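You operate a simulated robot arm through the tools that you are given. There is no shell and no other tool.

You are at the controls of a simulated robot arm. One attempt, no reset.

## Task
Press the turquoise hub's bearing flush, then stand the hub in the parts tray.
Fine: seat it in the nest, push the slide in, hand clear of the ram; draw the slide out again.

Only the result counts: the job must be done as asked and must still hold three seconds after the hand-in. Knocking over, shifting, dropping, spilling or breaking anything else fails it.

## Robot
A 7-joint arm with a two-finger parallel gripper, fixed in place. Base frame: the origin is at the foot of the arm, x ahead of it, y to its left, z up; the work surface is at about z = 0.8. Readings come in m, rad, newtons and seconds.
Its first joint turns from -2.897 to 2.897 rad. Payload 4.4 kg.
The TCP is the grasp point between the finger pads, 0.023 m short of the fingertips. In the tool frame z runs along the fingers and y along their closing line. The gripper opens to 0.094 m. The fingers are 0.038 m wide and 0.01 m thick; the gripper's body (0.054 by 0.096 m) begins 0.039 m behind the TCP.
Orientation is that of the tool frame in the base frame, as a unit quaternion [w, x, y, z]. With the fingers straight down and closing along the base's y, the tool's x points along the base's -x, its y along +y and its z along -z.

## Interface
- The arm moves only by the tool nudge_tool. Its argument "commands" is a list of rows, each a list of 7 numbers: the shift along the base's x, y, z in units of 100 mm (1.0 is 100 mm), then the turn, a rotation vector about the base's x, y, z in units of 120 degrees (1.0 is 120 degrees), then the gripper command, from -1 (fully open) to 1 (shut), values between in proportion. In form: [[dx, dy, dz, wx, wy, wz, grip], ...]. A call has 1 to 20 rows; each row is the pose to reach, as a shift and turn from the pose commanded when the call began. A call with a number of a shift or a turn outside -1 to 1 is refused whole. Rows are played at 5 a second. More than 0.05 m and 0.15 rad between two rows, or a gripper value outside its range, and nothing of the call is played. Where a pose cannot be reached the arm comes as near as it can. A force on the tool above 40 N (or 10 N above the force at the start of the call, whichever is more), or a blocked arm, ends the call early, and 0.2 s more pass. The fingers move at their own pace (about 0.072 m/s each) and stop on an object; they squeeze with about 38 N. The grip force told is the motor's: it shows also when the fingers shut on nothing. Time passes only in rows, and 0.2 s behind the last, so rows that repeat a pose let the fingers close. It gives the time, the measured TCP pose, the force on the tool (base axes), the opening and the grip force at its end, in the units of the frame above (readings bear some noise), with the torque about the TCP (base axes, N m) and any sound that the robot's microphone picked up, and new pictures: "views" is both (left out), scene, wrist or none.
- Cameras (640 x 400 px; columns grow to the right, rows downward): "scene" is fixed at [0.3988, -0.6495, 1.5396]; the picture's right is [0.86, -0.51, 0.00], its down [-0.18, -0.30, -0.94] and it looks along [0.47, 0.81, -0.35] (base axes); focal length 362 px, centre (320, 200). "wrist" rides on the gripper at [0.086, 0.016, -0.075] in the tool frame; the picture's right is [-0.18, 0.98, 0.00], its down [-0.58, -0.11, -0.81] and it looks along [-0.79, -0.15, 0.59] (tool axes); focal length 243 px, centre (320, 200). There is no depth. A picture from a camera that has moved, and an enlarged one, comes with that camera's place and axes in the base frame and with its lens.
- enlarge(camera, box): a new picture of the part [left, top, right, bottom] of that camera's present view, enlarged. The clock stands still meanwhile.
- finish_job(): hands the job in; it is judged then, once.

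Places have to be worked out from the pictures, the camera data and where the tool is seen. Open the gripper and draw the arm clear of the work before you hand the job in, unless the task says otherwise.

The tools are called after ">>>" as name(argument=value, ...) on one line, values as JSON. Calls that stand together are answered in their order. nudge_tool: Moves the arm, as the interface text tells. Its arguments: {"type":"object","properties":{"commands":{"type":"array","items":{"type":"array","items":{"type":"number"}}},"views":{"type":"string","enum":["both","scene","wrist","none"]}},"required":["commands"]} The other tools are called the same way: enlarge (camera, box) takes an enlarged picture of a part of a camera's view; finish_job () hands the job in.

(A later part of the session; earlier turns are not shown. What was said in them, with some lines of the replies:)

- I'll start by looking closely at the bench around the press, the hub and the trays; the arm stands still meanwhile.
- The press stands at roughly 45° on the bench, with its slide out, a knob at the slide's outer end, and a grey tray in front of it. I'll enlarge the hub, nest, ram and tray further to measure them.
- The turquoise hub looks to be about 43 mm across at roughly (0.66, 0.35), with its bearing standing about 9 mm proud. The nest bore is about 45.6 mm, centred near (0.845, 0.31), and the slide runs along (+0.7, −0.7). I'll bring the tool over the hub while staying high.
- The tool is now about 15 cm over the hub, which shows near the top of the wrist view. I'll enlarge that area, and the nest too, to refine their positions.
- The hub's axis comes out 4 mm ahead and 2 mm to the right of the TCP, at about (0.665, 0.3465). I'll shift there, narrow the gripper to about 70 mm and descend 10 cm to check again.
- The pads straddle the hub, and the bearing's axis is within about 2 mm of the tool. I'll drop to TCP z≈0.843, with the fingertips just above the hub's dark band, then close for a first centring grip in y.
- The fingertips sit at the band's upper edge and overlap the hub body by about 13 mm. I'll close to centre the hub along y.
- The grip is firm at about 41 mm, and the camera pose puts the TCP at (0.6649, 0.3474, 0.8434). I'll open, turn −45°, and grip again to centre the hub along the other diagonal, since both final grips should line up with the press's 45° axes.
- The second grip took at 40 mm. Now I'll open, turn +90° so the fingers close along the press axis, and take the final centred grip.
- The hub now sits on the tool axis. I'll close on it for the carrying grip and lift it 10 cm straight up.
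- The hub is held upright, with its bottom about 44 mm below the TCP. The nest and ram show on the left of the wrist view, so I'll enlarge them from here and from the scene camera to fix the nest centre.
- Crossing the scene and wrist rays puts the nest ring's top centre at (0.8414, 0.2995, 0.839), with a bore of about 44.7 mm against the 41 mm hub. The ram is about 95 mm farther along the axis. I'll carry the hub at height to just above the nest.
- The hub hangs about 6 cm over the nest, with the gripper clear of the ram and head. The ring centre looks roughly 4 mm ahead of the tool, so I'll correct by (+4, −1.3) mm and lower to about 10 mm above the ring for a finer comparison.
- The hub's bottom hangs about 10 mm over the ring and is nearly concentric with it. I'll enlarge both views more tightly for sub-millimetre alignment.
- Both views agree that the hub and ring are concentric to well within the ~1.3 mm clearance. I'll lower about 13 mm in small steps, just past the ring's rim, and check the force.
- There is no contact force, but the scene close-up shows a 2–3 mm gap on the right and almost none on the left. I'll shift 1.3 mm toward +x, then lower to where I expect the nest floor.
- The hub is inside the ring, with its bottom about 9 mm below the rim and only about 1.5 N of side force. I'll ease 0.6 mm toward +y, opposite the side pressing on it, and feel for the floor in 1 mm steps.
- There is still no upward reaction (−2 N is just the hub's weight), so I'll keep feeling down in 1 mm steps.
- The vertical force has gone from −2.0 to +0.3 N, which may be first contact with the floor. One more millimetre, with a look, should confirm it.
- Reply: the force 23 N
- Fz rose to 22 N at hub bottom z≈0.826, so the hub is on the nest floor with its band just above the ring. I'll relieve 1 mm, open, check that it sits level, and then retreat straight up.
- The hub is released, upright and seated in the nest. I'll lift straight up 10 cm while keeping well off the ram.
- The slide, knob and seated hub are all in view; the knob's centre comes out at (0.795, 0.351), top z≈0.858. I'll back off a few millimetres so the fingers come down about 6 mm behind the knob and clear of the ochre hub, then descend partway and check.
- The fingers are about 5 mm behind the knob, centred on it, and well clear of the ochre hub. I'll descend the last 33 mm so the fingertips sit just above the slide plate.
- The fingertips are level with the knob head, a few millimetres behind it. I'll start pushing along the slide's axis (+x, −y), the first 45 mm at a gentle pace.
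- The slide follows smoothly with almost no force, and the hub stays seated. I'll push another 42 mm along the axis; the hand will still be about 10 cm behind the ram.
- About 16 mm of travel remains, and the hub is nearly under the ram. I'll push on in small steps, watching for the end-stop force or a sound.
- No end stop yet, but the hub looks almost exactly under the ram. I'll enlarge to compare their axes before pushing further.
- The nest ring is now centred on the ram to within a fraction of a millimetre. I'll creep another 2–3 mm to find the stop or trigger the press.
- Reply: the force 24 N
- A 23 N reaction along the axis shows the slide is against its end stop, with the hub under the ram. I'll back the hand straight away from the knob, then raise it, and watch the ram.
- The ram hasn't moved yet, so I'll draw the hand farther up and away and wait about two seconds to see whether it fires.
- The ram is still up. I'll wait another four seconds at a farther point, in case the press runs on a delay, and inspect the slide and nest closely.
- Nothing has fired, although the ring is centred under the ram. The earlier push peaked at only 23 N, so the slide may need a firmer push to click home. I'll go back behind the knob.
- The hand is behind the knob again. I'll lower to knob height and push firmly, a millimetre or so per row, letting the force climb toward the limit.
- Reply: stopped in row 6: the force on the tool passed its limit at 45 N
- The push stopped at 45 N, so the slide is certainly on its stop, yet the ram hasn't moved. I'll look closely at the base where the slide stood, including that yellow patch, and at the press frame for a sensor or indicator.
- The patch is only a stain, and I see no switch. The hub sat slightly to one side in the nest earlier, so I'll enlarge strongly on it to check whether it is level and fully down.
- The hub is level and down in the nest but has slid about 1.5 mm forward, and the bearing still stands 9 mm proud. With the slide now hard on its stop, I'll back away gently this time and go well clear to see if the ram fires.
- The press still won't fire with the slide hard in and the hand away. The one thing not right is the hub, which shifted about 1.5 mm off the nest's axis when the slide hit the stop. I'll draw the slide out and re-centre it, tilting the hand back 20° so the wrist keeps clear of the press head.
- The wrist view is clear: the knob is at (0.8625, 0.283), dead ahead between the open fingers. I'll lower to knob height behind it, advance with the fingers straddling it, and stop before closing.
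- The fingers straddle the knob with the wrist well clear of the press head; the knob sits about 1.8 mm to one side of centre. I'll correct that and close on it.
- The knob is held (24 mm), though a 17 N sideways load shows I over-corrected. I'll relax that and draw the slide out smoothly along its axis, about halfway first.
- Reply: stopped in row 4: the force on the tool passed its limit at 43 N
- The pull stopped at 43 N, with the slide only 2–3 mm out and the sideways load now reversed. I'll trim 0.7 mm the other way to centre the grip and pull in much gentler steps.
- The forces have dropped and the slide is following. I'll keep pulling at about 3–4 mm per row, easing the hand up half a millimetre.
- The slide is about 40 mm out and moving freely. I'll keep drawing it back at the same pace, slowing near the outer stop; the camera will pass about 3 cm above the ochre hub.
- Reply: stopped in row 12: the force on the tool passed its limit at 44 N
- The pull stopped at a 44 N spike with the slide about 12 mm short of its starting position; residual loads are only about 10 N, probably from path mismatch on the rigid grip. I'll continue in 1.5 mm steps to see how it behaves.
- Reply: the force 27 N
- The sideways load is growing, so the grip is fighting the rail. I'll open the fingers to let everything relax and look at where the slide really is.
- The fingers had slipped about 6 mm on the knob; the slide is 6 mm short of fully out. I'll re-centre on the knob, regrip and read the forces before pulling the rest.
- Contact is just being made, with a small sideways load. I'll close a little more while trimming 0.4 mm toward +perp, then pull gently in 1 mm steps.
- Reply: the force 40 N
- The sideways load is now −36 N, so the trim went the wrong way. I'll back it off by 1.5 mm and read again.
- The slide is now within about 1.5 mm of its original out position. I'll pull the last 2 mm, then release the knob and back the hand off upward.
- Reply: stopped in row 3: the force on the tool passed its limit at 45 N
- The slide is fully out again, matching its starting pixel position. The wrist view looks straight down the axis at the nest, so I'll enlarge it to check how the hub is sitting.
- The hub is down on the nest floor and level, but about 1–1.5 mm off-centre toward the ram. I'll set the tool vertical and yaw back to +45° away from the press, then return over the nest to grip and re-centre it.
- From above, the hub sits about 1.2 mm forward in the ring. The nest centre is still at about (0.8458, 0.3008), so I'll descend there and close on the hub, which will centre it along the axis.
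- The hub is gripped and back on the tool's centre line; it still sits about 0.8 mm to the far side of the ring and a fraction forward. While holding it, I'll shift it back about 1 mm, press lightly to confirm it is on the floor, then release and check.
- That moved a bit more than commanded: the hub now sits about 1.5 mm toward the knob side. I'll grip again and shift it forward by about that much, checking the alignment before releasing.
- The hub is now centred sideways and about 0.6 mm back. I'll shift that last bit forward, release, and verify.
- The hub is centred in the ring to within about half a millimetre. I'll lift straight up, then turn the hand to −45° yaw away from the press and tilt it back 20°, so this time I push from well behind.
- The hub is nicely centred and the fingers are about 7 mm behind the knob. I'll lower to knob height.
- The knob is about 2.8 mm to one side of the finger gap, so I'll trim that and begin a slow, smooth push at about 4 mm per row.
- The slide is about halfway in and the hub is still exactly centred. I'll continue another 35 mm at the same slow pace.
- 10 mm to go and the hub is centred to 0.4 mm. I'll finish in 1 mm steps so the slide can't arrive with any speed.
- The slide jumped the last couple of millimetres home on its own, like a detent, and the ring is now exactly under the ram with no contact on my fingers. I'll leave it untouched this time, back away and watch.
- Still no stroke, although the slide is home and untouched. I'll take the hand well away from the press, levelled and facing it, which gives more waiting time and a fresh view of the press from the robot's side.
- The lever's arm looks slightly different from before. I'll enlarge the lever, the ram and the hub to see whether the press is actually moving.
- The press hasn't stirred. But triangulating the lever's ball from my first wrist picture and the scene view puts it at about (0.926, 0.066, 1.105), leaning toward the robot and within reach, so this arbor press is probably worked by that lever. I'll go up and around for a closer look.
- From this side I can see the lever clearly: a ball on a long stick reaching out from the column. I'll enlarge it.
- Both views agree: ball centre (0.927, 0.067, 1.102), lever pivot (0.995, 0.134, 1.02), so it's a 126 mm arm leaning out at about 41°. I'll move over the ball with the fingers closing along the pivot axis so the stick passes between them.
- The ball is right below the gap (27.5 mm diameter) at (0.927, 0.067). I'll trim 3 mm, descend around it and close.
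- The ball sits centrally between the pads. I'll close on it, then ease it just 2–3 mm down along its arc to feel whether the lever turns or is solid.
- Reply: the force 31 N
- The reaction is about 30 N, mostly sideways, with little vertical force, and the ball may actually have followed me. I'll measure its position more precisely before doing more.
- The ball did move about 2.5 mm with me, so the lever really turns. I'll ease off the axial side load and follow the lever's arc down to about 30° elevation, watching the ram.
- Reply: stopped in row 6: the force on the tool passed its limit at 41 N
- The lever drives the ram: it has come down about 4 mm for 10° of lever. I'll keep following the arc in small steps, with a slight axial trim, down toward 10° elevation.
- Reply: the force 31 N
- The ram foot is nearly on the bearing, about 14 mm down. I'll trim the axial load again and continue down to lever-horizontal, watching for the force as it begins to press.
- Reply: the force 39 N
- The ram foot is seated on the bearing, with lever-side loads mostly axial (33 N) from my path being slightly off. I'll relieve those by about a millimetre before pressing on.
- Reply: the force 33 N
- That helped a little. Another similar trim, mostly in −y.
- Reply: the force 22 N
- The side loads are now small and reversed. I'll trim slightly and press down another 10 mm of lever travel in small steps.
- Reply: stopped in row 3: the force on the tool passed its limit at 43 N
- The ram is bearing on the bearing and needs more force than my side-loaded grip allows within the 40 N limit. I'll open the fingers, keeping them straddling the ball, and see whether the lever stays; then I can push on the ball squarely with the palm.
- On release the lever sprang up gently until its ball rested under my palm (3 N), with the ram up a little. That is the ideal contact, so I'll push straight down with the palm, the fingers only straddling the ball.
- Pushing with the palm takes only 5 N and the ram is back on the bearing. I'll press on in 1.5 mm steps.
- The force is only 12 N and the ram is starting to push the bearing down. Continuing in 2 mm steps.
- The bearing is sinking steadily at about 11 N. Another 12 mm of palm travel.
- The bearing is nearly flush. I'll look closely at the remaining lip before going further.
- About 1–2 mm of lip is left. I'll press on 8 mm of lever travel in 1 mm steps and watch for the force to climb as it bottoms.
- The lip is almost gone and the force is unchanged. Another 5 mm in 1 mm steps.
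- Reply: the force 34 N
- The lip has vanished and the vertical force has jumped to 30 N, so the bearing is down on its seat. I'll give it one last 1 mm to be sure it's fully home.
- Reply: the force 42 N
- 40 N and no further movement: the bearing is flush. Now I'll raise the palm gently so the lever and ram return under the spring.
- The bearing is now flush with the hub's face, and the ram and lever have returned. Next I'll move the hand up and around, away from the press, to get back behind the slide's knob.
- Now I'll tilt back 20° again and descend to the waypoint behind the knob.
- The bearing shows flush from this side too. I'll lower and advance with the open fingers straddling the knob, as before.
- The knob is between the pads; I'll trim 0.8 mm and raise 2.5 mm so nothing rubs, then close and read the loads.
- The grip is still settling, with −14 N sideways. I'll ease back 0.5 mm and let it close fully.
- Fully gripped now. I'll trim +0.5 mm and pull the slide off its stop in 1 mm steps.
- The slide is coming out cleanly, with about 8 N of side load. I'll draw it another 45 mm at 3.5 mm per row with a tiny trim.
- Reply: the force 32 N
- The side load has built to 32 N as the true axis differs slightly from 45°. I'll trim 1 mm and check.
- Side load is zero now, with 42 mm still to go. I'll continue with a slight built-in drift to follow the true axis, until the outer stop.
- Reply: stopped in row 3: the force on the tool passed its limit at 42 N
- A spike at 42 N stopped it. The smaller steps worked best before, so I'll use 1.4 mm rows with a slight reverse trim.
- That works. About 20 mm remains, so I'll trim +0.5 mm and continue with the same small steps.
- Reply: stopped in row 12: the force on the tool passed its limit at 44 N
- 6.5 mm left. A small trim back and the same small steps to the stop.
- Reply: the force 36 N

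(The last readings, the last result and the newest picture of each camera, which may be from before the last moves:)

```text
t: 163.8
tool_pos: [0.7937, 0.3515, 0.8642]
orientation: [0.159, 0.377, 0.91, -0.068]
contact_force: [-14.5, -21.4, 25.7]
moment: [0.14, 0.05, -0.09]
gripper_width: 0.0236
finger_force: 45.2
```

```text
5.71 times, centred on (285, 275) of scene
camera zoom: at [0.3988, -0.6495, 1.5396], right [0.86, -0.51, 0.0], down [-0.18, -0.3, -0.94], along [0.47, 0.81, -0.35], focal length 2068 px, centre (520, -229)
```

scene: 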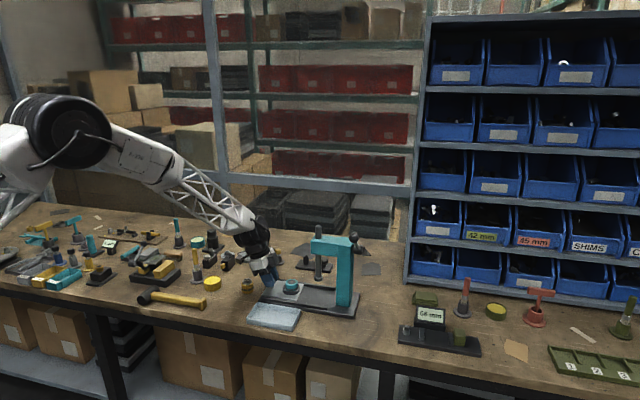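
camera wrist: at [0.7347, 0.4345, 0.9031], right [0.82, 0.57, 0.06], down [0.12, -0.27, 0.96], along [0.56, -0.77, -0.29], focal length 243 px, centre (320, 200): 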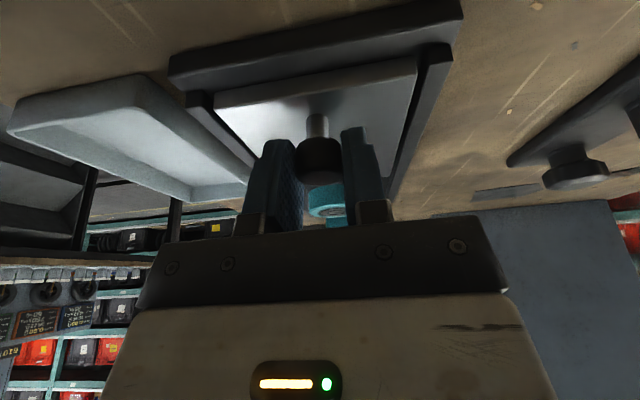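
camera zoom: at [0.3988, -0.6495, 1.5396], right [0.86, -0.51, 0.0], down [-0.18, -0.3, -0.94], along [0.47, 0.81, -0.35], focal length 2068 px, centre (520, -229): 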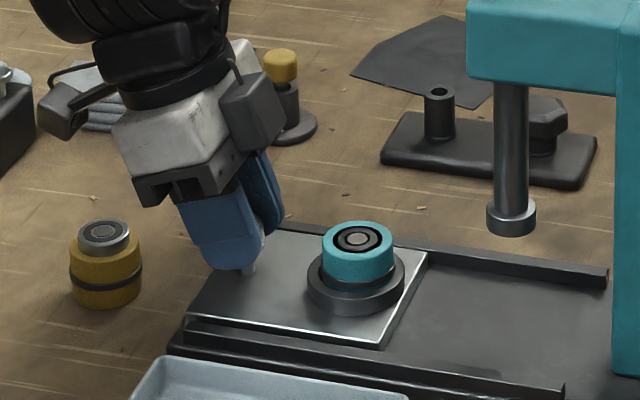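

The slide is fully out, matching its original position. I'll open the fingers and lift straight off the knob.

>>> nudge_tool(commands=[[0, 0, 0, 0, 0, 0, 0.4], [0, 0, 0, 0, 0, 0, 0.1], [0, 0, 0, 0, 0, 0, -0.06], [0, 0, 0, 0, 0, 0, -0.06], [0, 0, 0.1, 0, 0, 0, -0.06], [0, 0, 0.3, 0, 0, 0, -0.06], [0, 0, 0.6, 0, 0, 0, -0.06], [0, 0, 1.0, 0, 0, 0, -0.06], [0, 0, 1.0, 0, 0, 0, -0.06]], views="none")

>>> nudge_tool(commands=[[0, 0, 0, 0.03, 0.03, 0, -0.06], [0, 0, 0, 0.06, 0.06, 0, -0.3], [0, 0, 0, 0.09, 0.09, 0, -0.5], [0, 0, 0, 0.118, 0.118, 0, -0.5], [0, 0, 0, 0.118, 0.118, 0, -0.5]], views="both")

>>> enlarge(camera="scene", box=[260, 255, 330, 310])

```text
t: 165.8
tool_pos: [0.7942, 0.3539, 0.9649]
orientation: [0.158, 0.377, 0.91, -0.068]
contact_force: [-0.5, -0.1, -0.8]
moment: [-0.03, -0.02, 0.01]
gripper_width: 0.0498
finger_force: 0.2
```

```text
t: 167.0
tool_pos: [0.7927, 0.3531, 0.9639]
orientation: [-0.001, 0.382, 0.924, -0.001]
contact_force: [0.1, -0.2, -0.6]
moment: [0.0, -0.02, -0.01]
gripper_width: 0.0706
finger_force: 0.0
camera wrist: at [0.7434, 0.4258, 1.0376], right [0.82, 0.57, 0.0], down [0.34, -0.49, 0.81], along [0.45, -0.66, -0.59], focal length 243 px, centre (320, 200)
```

scene: 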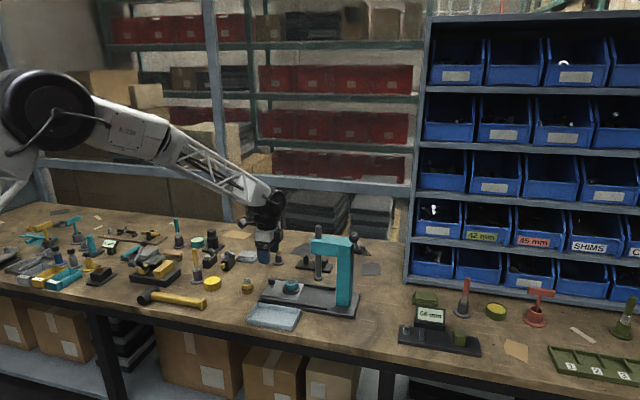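
wrist: 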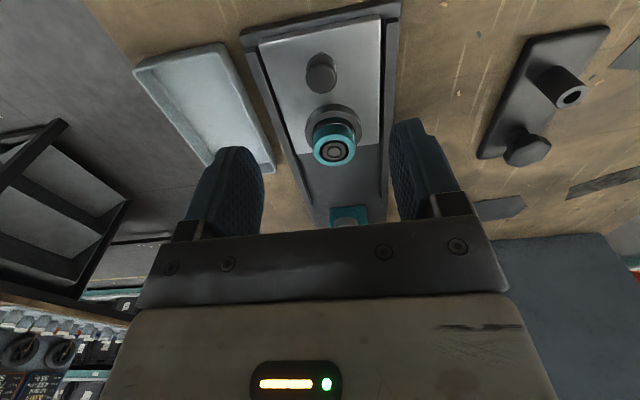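

```text
7.27 times, centred on (295, 282) of scene
camera zoom: at [0.3988, -0.6495, 1.5396], right [0.86, -0.51, 0.0], down [-0.18, -0.3, -0.94], along [0.47, 0.81, -0.35], focal length 2632 px, centre (502, -400)
```

zoom: 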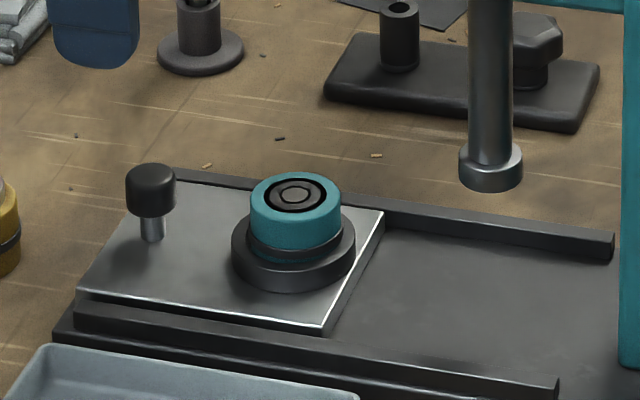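

Slide out, bearing flush. Now I'll yaw back to +45° here, then move over the nest to pick up the hub.

>>> nudge_tool(commands=[[0, 0, 0, 0, 0, 0.0625, -0.5], [0, 0, 0, 0, 0, 0.125, -0.5], [0, 0, 0, 0, 0, 0.1875, -0.5], [0, 0, 0, 0, 0, 0.25, -0.5], [0, 0, 0, 0, 0, 0.3125, -0.5], [0, 0, 0, 0, 0, 0.375, -0.5], [0, 0, 0, 0, 0, 0.4375, -0.5], [0, 0, 0, 0, 0, 0.5, -0.5], [0, 0, 0, 0, 0, 0.5625, -0.5], [0.1, -0.1, 0, 0, 0, 0.625, -0.5], [0.3, -0.3, 0, 0, 0, 0.6875, -0.5], [0.48, -0.48, 0, 0, 0, 0.75, -0.5], [0.529, -0.529, 0, 0, 0, 0.75, -0.5], [0.529, -0.529, 0, 0, 0, 0.75, -0.5]], views="both")

>>> enlarge(camera="wrist", box=[260, 0, 380, 110])

```text
t: 170.0
tool_pos: [0.8434, 0.3, 0.9655]
orientation: [0.0, -0.385, 0.923, -0.002]
contact_force: [0.2, -0.2, -0.3]
moment: [0.0, -0.02, 0.0]
gripper_width: 0.0703
finger_force: 0.0
camera wrist: at [0.7727, 0.2497, 1.0387], right [-0.57, 0.82, 0.0], down [0.49, 0.34, 0.81], along [0.66, 0.46, -0.59], focal length 243 px, centre (320, 200)
```

scene: 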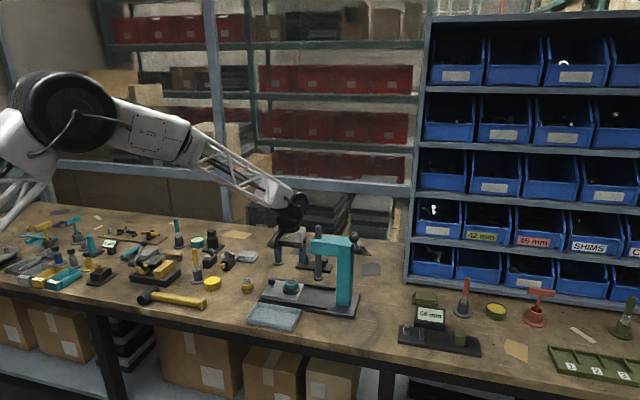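
wrist: 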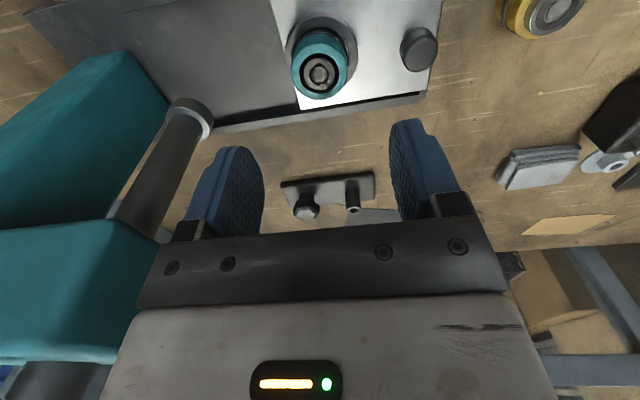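

```text
3.64 times, centred on (320, 55) of wrist
camera zoom: at [0.7727, 0.2497, 1.0387], right [-0.57, 0.82, 0.0], down [0.49, 0.34, 0.81], along [0.66, 0.46, -0.59], focal length 882 px, centre (320, 727)
```

zoom: 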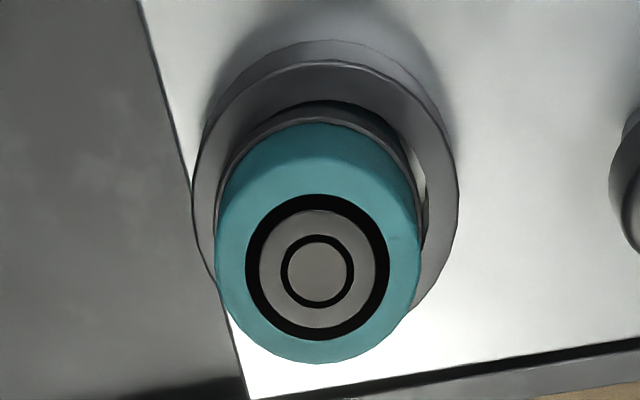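

The bearing face is flush all round. The hub is within about 1 mm of the tool axis, so I'll descend and grip it.

>>> nudge_tool(commands=[[-0.003, -0.005, -0.2, 0, 0, 0, -0.5], [-0.003, -0.005, -0.45, 0, 0, 0, -0.5], [-0.003, -0.005, -0.7, 0, 0, 0, -0.5], [-0.003, -0.005, -0.86, 0, 0, 0, -0.5], [-0.003, -0.005, -0.93, 0, 0, 0, -0.5], [-0.003, -0.005, -0.93, 0, 0, 0, -0.5]], views="none")

>>> nudge_tool(commands=[[0, 0, 0, 0, 0, 0, 0], [0, 0, 0, 0, 0, 0, 0.2], [0, 0, 0, 0, 0, 0, 0.4], [0, 0, 0, 0, 0, 0, 0.4]], views="both")

>>> enlarge(camera="scene", box=[278, 270, 306, 302])

```text
t: 171.4
tool_pos: [0.844, 0.2977, 0.8684]
orientation: [0.0, -0.384, 0.923, -0.001]
contact_force: [-0.4, -0.1, -0.3]
moment: [-0.01, 0.0, 0.0]
gripper_width: 0.0705
finger_force: 0.0
```

```text
t: 172.4
tool_pos: [0.8439, 0.299, 0.8694]
orientation: [-0.001, -0.383, 0.924, -0.002]
contact_force: [-0.3, 0.0, 0.4]
moment: [0.03, 0.09, -0.02]
gripper_width: 0.0406
finger_force: 37.9
camera wrist: at [0.7722, 0.2487, 0.9439], right [-0.57, 0.82, 0.0], down [0.49, 0.34, 0.81], along [0.66, 0.46, -0.59], focal length 243 px, centre (320, 200)
```

scene: 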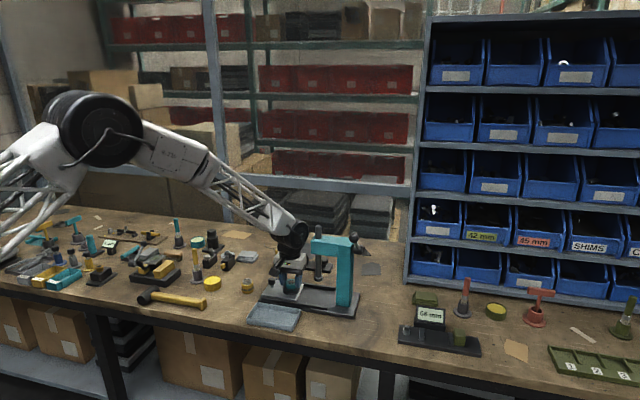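
wrist: 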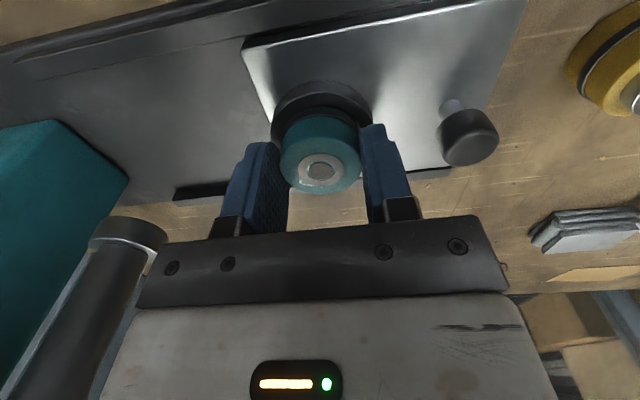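

```text
12.50 times, centred on (292, 286) of scene
camera zoom: at [0.3988, -0.6495, 1.5396], right [0.86, -0.51, 0.0], down [-0.18, -0.3, -0.94], along [0.47, 0.81, -0.35], focal length 4523 px, centre (670, -875)
```

zoom: 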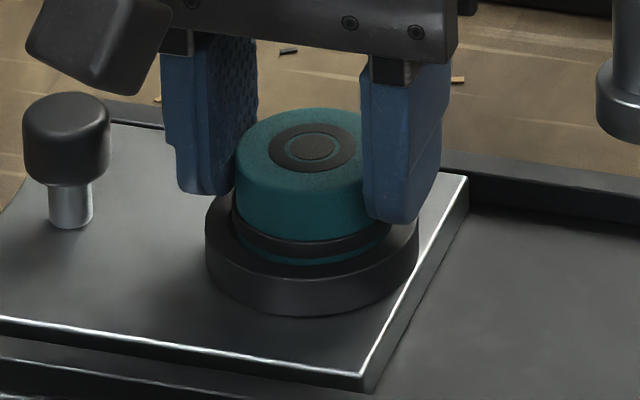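

The hub is gripped (41 mm). I'll lift it straight out of the nest and up 10 cm.

>>> nudge_tool(commands=[[0, 0, 0.04, 0, 0, 0, 0.4], [0, 0, 0.1, 0, 0, 0, 0.4], [0, 0, 0.2, 0, 0, 0, 0.4], [0, 0, 0.4, 0, 0, 0, 0.4], [0, 0, 0.7, 0, 0, 0, 0.4], [0, 0, 1.0, 0, 0, 0, 0.4], [0, 0, 1.0, 0, 0, 0, 0.4]], views="none")

>>> nudge_tool(commands=[[-0.2, -0.15, 0, 0, 0, 0, 0.4], [-0.45, -0.33, 0, 0, 0, 0, 0.4], [-0.7, -0.53, 0, 0, 0, 0, 0.4], [-0.9, -0.69, 0, 0, 0, 0, 0.4], [-0.973, -0.742, 0, 0, 0, 0, 0.4], [-0.973, -0.742, 0, 0, 0, 0, 0.4]], views="both")

>>> enlarge(camera="wrist", box=[180, 0, 460, 200])

>>> enlarge(camera="scene", box=[230, 250, 340, 335])

```text
t: 174.0
tool_pos: [0.8445, 0.3012, 0.9715]
orientation: [0.0, -0.384, 0.923, -0.002]
contact_force: [-0.3, 0.3, -1.8]
moment: [-0.03, -0.01, -0.03]
gripper_width: 0.0407
finger_force: 38.0
```

```text
t: 175.4
tool_pos: [0.7469, 0.227, 0.9702]
orientation: [0.0, -0.385, 0.923, -0.002]
contact_force: [0.1, -0.1, -2.2]
moment: [-0.01, -0.04, 0.0]
gripper_width: 0.0406
finger_force: 38.1
camera wrist: at [0.6755, 0.1775, 1.0436], right [-0.57, 0.82, 0.0], down [0.49, 0.34, 0.81], along [0.66, 0.46, -0.59], focal length 243 px, centre (320, 200)
```

scene: 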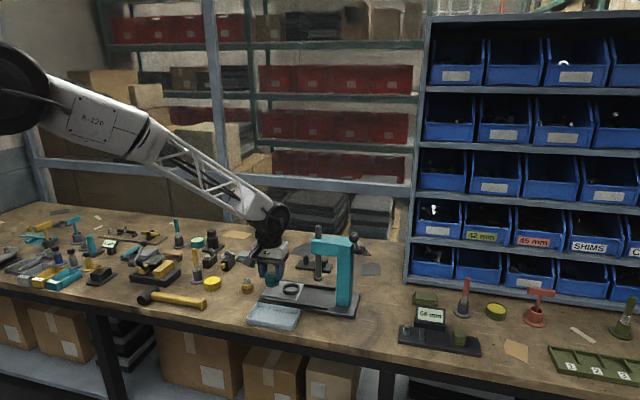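
wrist: 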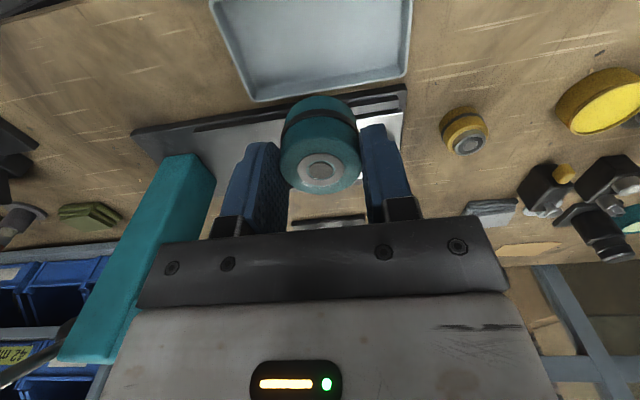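

```text
2.00 times, centred on (320, 100) of wrist
camera zoom: at [0.6755, 0.1775, 1.0436], right [-0.57, 0.82, 0.0], down [0.49, 0.34, 0.81], along [0.66, 0.46, -0.59], focal length 485 px, centre (320, 400)
```

zoom: 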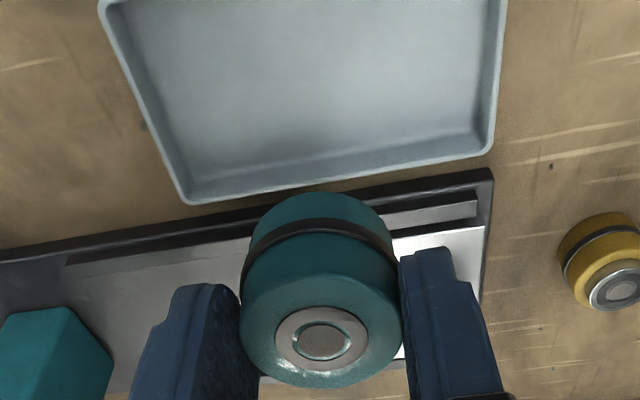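

```text
4.71 times, centred on (285, 292) of scene
camera zoom: at [0.3988, -0.6495, 1.5396], right [0.86, -0.51, 0.0], down [-0.18, -0.3, -0.94], along [0.47, 0.81, -0.35], focal length 1703 px, centre (485, -235)
```

zoom: 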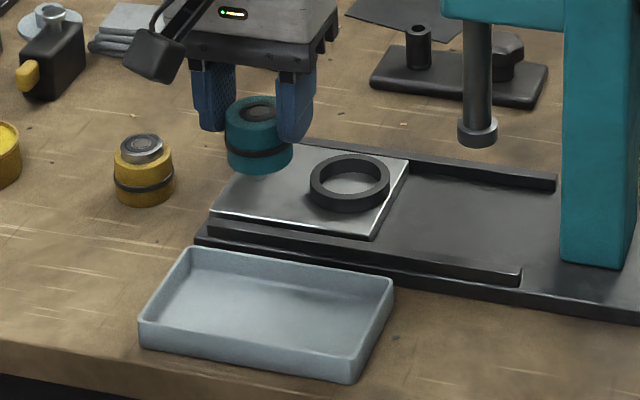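

The tray's far rim corners fix its centre at about (0.748, 0.2255), almost directly under the hub. I'll trim and lower toward the tray floor.

>>> nudge_tool(commands=[[0.003, -0.013, -0.25, 0, 0, 0, 0.4], [0.003, -0.013, -0.5, 0, 0, 0, 0.4], [0.003, -0.013, -0.75, 0, 0, 0, 0.4], [0.003, -0.013, -0.95, 0, 0, 0, 0.4], [0.003, -0.013, -0.95, 0, 0, 0, 0.4]], views="both")

>>> enlarge(camera="scene", box=[230, 260, 320, 335])

>>> enlarge(camera="wrist", box=[180, 0, 460, 200])

```text
t: 176.6
tool_pos: [0.7489, 0.2242, 0.8723]
orientation: [0.0, -0.383, 0.924, -0.002]
contact_force: [-0.2, -0.2, -1.5]
moment: [0.01, 0.01, -0.02]
gripper_width: 0.0408
finger_force: 38.3
camera wrist: at [0.6767, 0.1748, 0.9456], right [-0.57, 0.82, 0.0], down [0.49, 0.34, 0.81], along [0.66, 0.46, -0.59], focal length 243 px, centre (320, 200)
```

scene: 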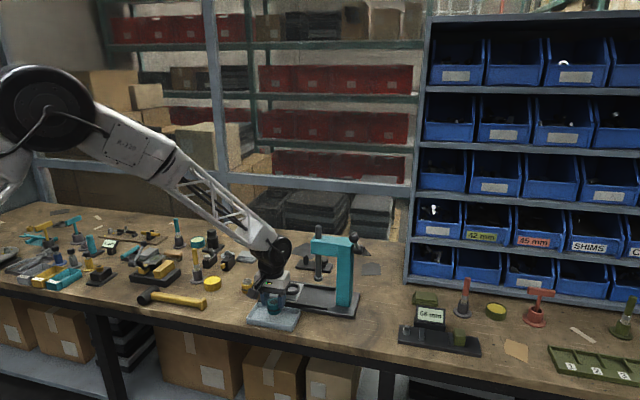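
wrist: 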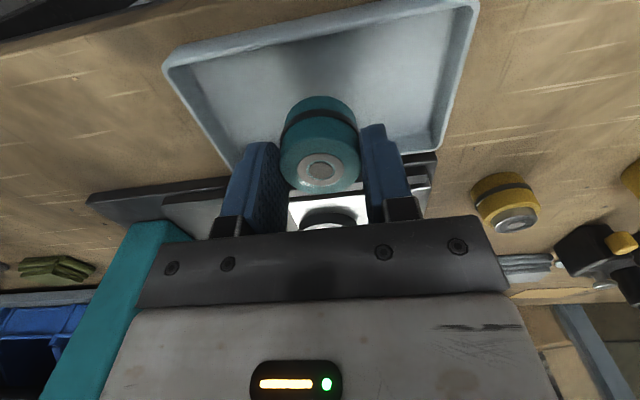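

```text
5.33 times, centred on (275, 298) of scene
camera zoom: at [0.3988, -0.6495, 1.5396], right [0.86, -0.51, 0.0], down [-0.18, -0.3, -0.94], along [0.47, 0.81, -0.35], focal length 1930 px, centre (560, -320)
```

zoom: 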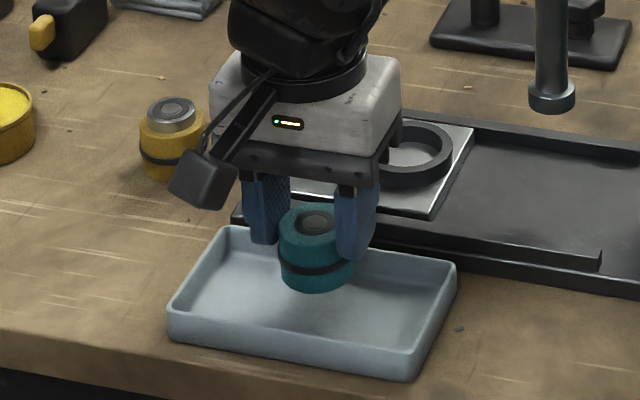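

```text
2.00 times, centred on (320, 100) of wrist
camera zoom: at [0.6767, 0.1748, 0.9456], right [-0.57, 0.82, 0.0], down [0.49, 0.34, 0.81], along [0.66, 0.46, -0.59], focal length 485 px, centre (320, 400)
```

zoom: 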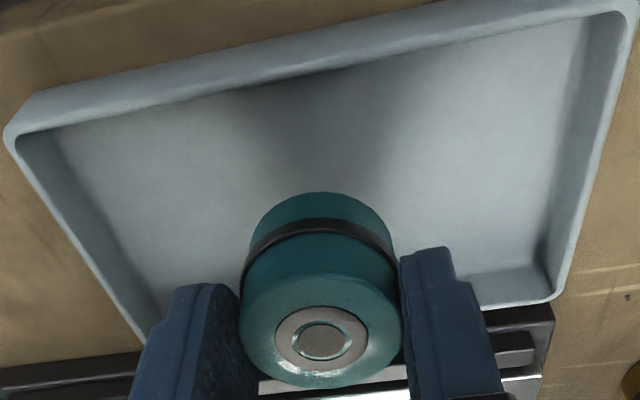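

The hub hangs over the middle of the tray. I'll lower 19 mm, then feel for the floor.

>>> nudge_tool(commands=[[0, 0, -0.06, 0, 0, 0, 0.4], [0, 0, -0.12, 0, 0, 0, 0.4], [0, 0, -0.17, 0, 0, 0, 0.4], [0, 0, -0.19, 0, 0, 0, 0.4], [0, 0, -0.19, 0, 0, 0, 0.4]], views="none")

>>> nudge_tool(commands=[[0, 0, -0.01, 0, 0, 0, 0.4], [0, 0, -0.02, 0, 0, 0, 0.4], [0, 0, -0.02, 0, 0, 0, 0.4]], views="none")

```text
t: 177.8
tool_pos: [0.7485, 0.2236, 0.8554]
orientation: [0.0, -0.384, 0.923, -0.002]
contact_force: [-0.2, 0.0, -1.9]
moment: [-0.01, 0.01, -0.01]
gripper_width: 0.0409
finger_force: 37.7
```

```text
t: 178.6
tool_pos: [0.748, 0.2238, 0.8529]
orientation: [0.0, -0.384, 0.923, -0.002]
contact_force: [0.5, 0.4, -2.1]
moment: [-0.01, 0.04, -0.01]
gripper_width: 0.0409
finger_force: 38.1
```

No contact yet (−2 N is the hub's weight). Continuing down in 1 mm steps.

>>> nudge_tool(commands=[[0, 0, -0.01, 0, 0, 0, 0.4], [0, 0, -0.02, 0, 0, 0, 0.4], [0, 0, -0.03, 0, 0, 0, 0.4], [0, 0, -0.03, 0, 0, 0, 0.4]], views="none")

```text
t: 179.6
tool_pos: [0.7474, 0.2231, 0.8498]
orientation: [0.0, -0.383, 0.924, -0.002]
contact_force: [-0.1, -0.4, -1.5]
moment: [-0.01, 0.0, 0.0]
gripper_width: 0.0409
finger_force: 38.6
```

>>> nudge_tool(commands=[[0, 0, -0.01, 0, 0, 0, 0.4], [0, 0, -0.02, 0, 0, 0, 0.4], [0, 0, -0.02, 0, 0, 0, 0.4]], views="both")

>>> enlarge(camera="scene", box=[235, 270, 310, 335])

```text
t: 180.4
tool_pos: [0.7474, 0.2239, 0.8491]
orientation: [-0.001, -0.383, 0.924, -0.003]
contact_force: [0.4, 0.4, -2.1]
moment: [-0.02, 0.03, -0.02]
gripper_width: 0.0408
finger_force: 38.2
camera wrist: at [0.6763, 0.1745, 0.9222], right [-0.57, 0.82, 0.0], down [0.49, 0.34, 0.81], along [0.66, 0.46, -0.59], focal length 243 px, centre (320, 200)
```

scene: 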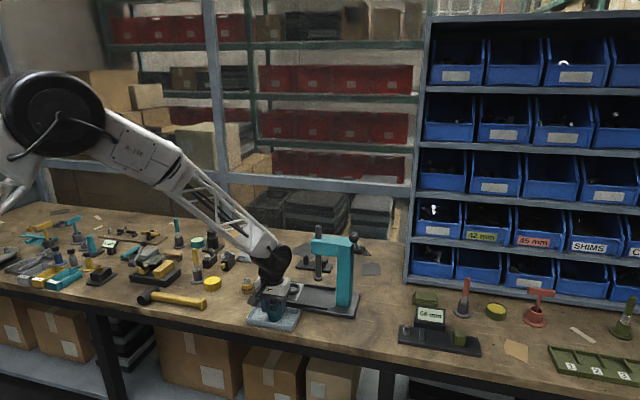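
wrist: 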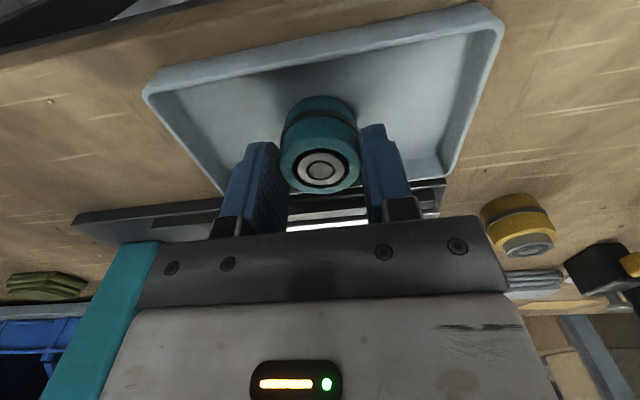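

```text
6.15 times, centred on (272, 302) of scene
camera zoom: at [0.3988, -0.6495, 1.5396], right [0.86, -0.51, 0.0], down [-0.18, -0.3, -0.94], along [0.47, 0.81, -0.35], focal length 2227 px, centre (612, -431)
```

zoom: 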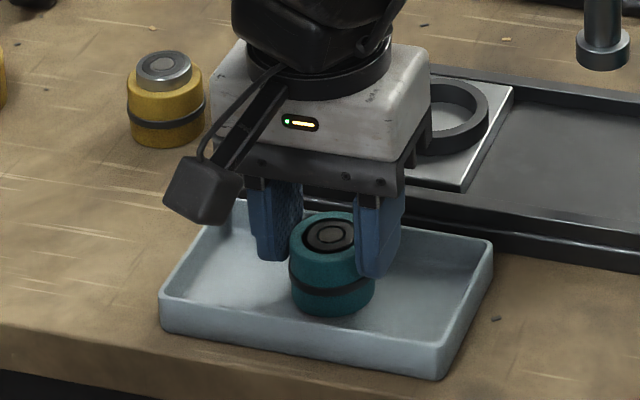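

TCP is at 0.8472, so the hub's bottom is at about 0.804, just above the floor. One or two more millimetres.

>>> nudge_tool(commands=[[0, 0, -0.01, 0, 0, 0, 0.4], [0, 0, -0.01, 0, 0, 0, 0.4], [0, 0, -0.01, 0, 0, 0, 0.4]], views="none")

```text
t: 181.2
tool_pos: [0.748, 0.2243, 0.8493]
orientation: [0.0, -0.384, 0.923, -0.002]
contact_force: [-2.6, 0.7, 7.7]
moment: [0.2, 0.25, 0.0]
gripper_width: 0.041
finger_force: 38.2
```

Contact: 7.7 N upward, so the hub is standing on the tray floor. I'll ease the preload, open the fingers to 60 mm and look.

>>> nudge_tool(commands=[[0, 0, 0.005, 0, 0, 0, 0.4], [0, 0, 0.005, 0, 0, 0, 0.1], [0, 0, 0.005, 0, 0, 0, -0.1], [0, 0, 0.005, 0, 0, 0, -0.28], [0, 0, 0.005, 0, 0, 0, -0.28]], views="both")

>>> enlarge(camera="scene", box=[235, 270, 310, 335])

>>> enlarge(camera="wrist", box=[180, 40, 460, 220])

```text
t: 182.4
tool_pos: [0.7492, 0.2229, 0.8485]
orientation: [0.0, -0.384, 0.923, -0.002]
contact_force: [-0.8, 0.5, 0.6]
moment: [0.01, -0.01, 0.01]
gripper_width: 0.0599
finger_force: 0.2
camera wrist: at [0.6764, 0.1745, 0.9222], right [-0.57, 0.82, 0.0], down [0.49, 0.34, 0.81], along [0.66, 0.46, -0.59], focal length 243 px, centre (320, 200)
```

scene: 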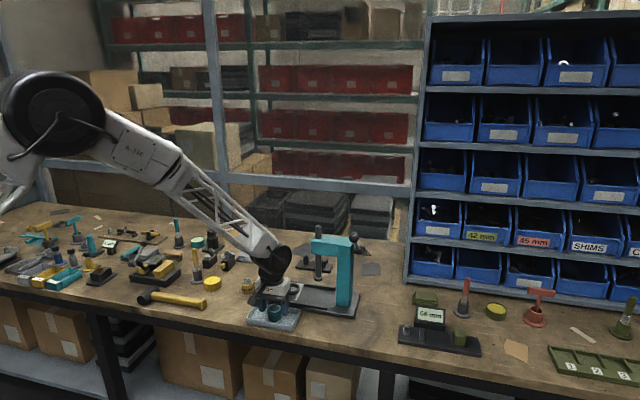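
wrist: 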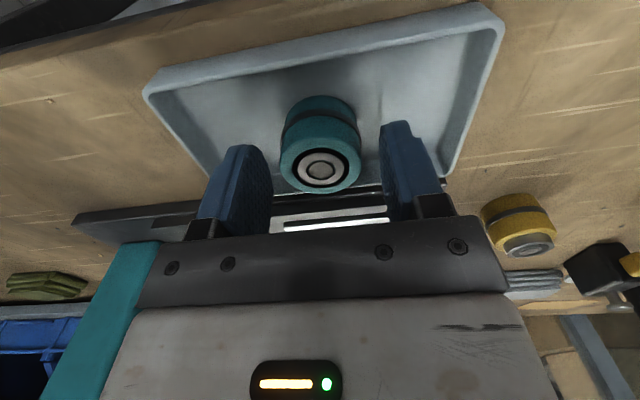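

```text
6.15 times, centred on (272, 302) of scene
camera zoom: at [0.3988, -0.6495, 1.5396], right [0.86, -0.51, 0.0], down [-0.18, -0.3, -0.94], along [0.47, 0.81, -0.35], focal length 2227 px, centre (612, -431)
```

zoom: 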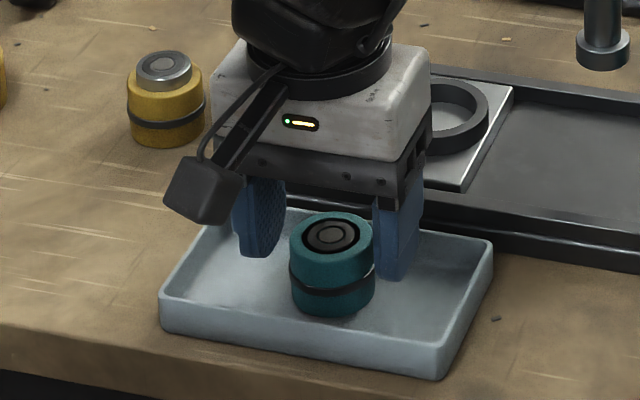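

```text
2.22 times, centred on (320, 130) of wrist
camera zoom: at [0.6764, 0.1745, 0.9222], right [-0.57, 0.82, 0.0], down [0.49, 0.34, 0.81], along [0.66, 0.46, -0.59], focal length 539 px, centre (320, 356)
```

zoom: 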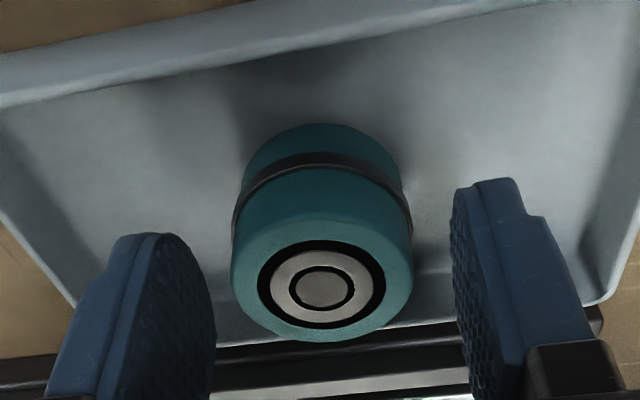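

Released: the hub stands upright and level in the middle of the tray, and the fingers are clear of it. I'll raise the hand straight up and draw the arm well back.

>>> nudge_tool(commands=[[0, 0, 0.1, 0, 0, 0, -0.28], [0, 0, 0.25, 0, 0, 0, -0.28], [0, 0, 0.5, 0, 0, 0, -0.28], [0, 0, 0.75, 0, 0, 0, -0.28], [0, 0, 1.0, 0, 0, 0, -0.28], [0, 0, 1.0, 0, 0, 0, -0.28]], views="none")

>>> nudge_tool(commands=[[-0.2, 0, 0.3, 0, 0, 0, -0.5], [-0.4, 0, 0.6, 0, 0, 0, -1], [-0.7, 0, 0.8, 0, 0, 0, -1], [-1, 0, 1, 0, 0, 0, -1], [-1, 0, 1, 0, 0, 0, -1]], views="both")

>>> enlarge(camera="scene", box=[225, 220, 375, 340])

>>> enlarge(camera="scene", box=[255, 290, 290, 325])

```text
t: 183.8
tool_pos: [0.7474, 0.2208, 0.9485]
orientation: [0.001, -0.384, 0.923, -0.002]
contact_force: [0.7, -0.4, 1.3]
moment: [-0.02, -0.03, -0.01]
gripper_width: 0.0601
finger_force: 0.0
```

```text
t: 185.0
tool_pos: [0.6465, 0.2265, 1.0496]
orientation: [0.0, -0.384, 0.923, -0.002]
contact_force: [0.4, 0.2, 0.5]
moment: [-0.01, -0.01, 0.02]
gripper_width: 0.094
finger_force: 0.0
camera wrist: at [0.5754, 0.1764, 1.1232], right [-0.57, 0.82, 0.0], down [0.49, 0.34, 0.81], along [0.66, 0.45, -0.59], focal length 243 px, centre (320, 200)
```

scene: 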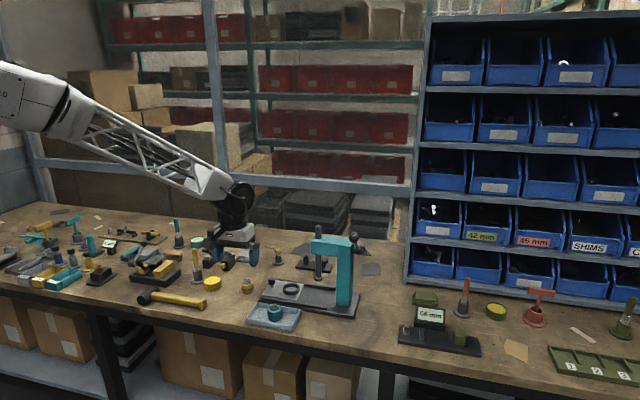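
wrist: 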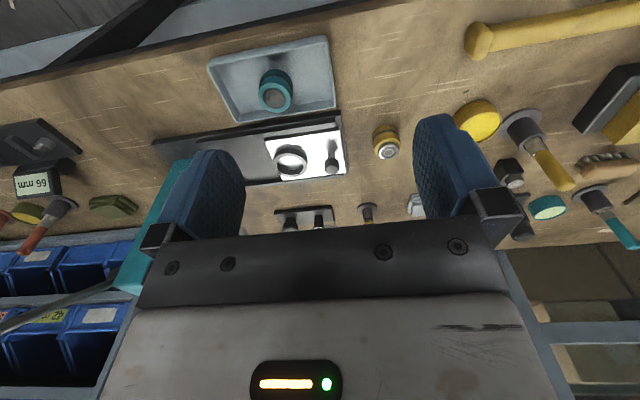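

```text
3.33 times, centred on (300, 280) of scene
camera zoom: at [0.3988, -0.6495, 1.5396], right [0.86, -0.51, 0.0], down [-0.18, -0.3, -0.94], along [0.47, 0.81, -0.35], focal length 1206 px, centre (387, -67)
```

zoom: 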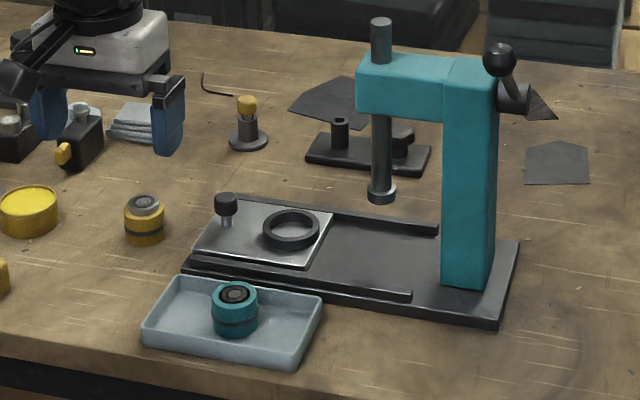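

```text
11.43 times, centred on (272, 308) of scene
camera zoom: at [0.3988, -0.6495, 1.5396], right [0.86, -0.51, 0.0], down [-0.18, -0.3, -0.94], along [0.47, 0.81, -0.35], focal length 4135 px, centre (863, -1029)
```

zoom: 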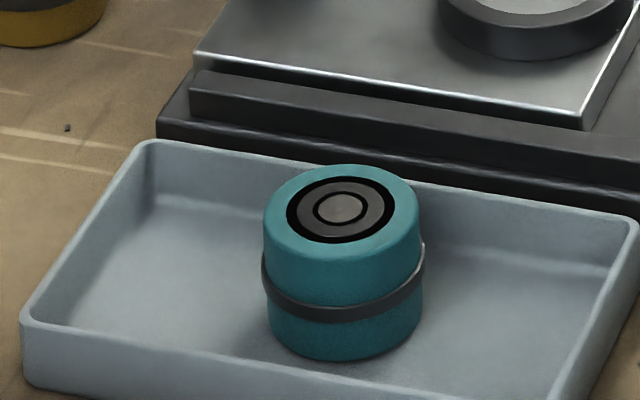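

The turquoise hub stands upright in the parts tray with its bearing flush. The slide is drawn out, the ram and lever are back up, and the tray and ochre hub are where they were. The gripper is open and clear, so I'm handing in.

>>> finish_job()

```text
The job is handed in.
```

The turquoise hub's bearing is pressed flush, and the hub is standing upright in the middle of the grey tray in front of the press. I took that to be the parts tray, as it carries no label. I handed the job in, but no verdict came back, so whether it passed isn't confirmed.

- **Press:** Pushing the slide in didn't fire the ram, even with the hand well clear. I ended up working the ram with its side lever, which your steps didn't mention. I pressed until the bearing stopped moving at about 40 N on the lever.
- **Extra slide cycle:** Before finding the lever, I drew the slide out once to re-centre the hub and pushed it back in. The slide is now fully out, and the ram and lever are back up.
- **Surroundings:** In the last pictures the tray and the ochre hub were in their original places, and nothing was knocked over. The gripper is open, and the arm is drawn up and back from the work.
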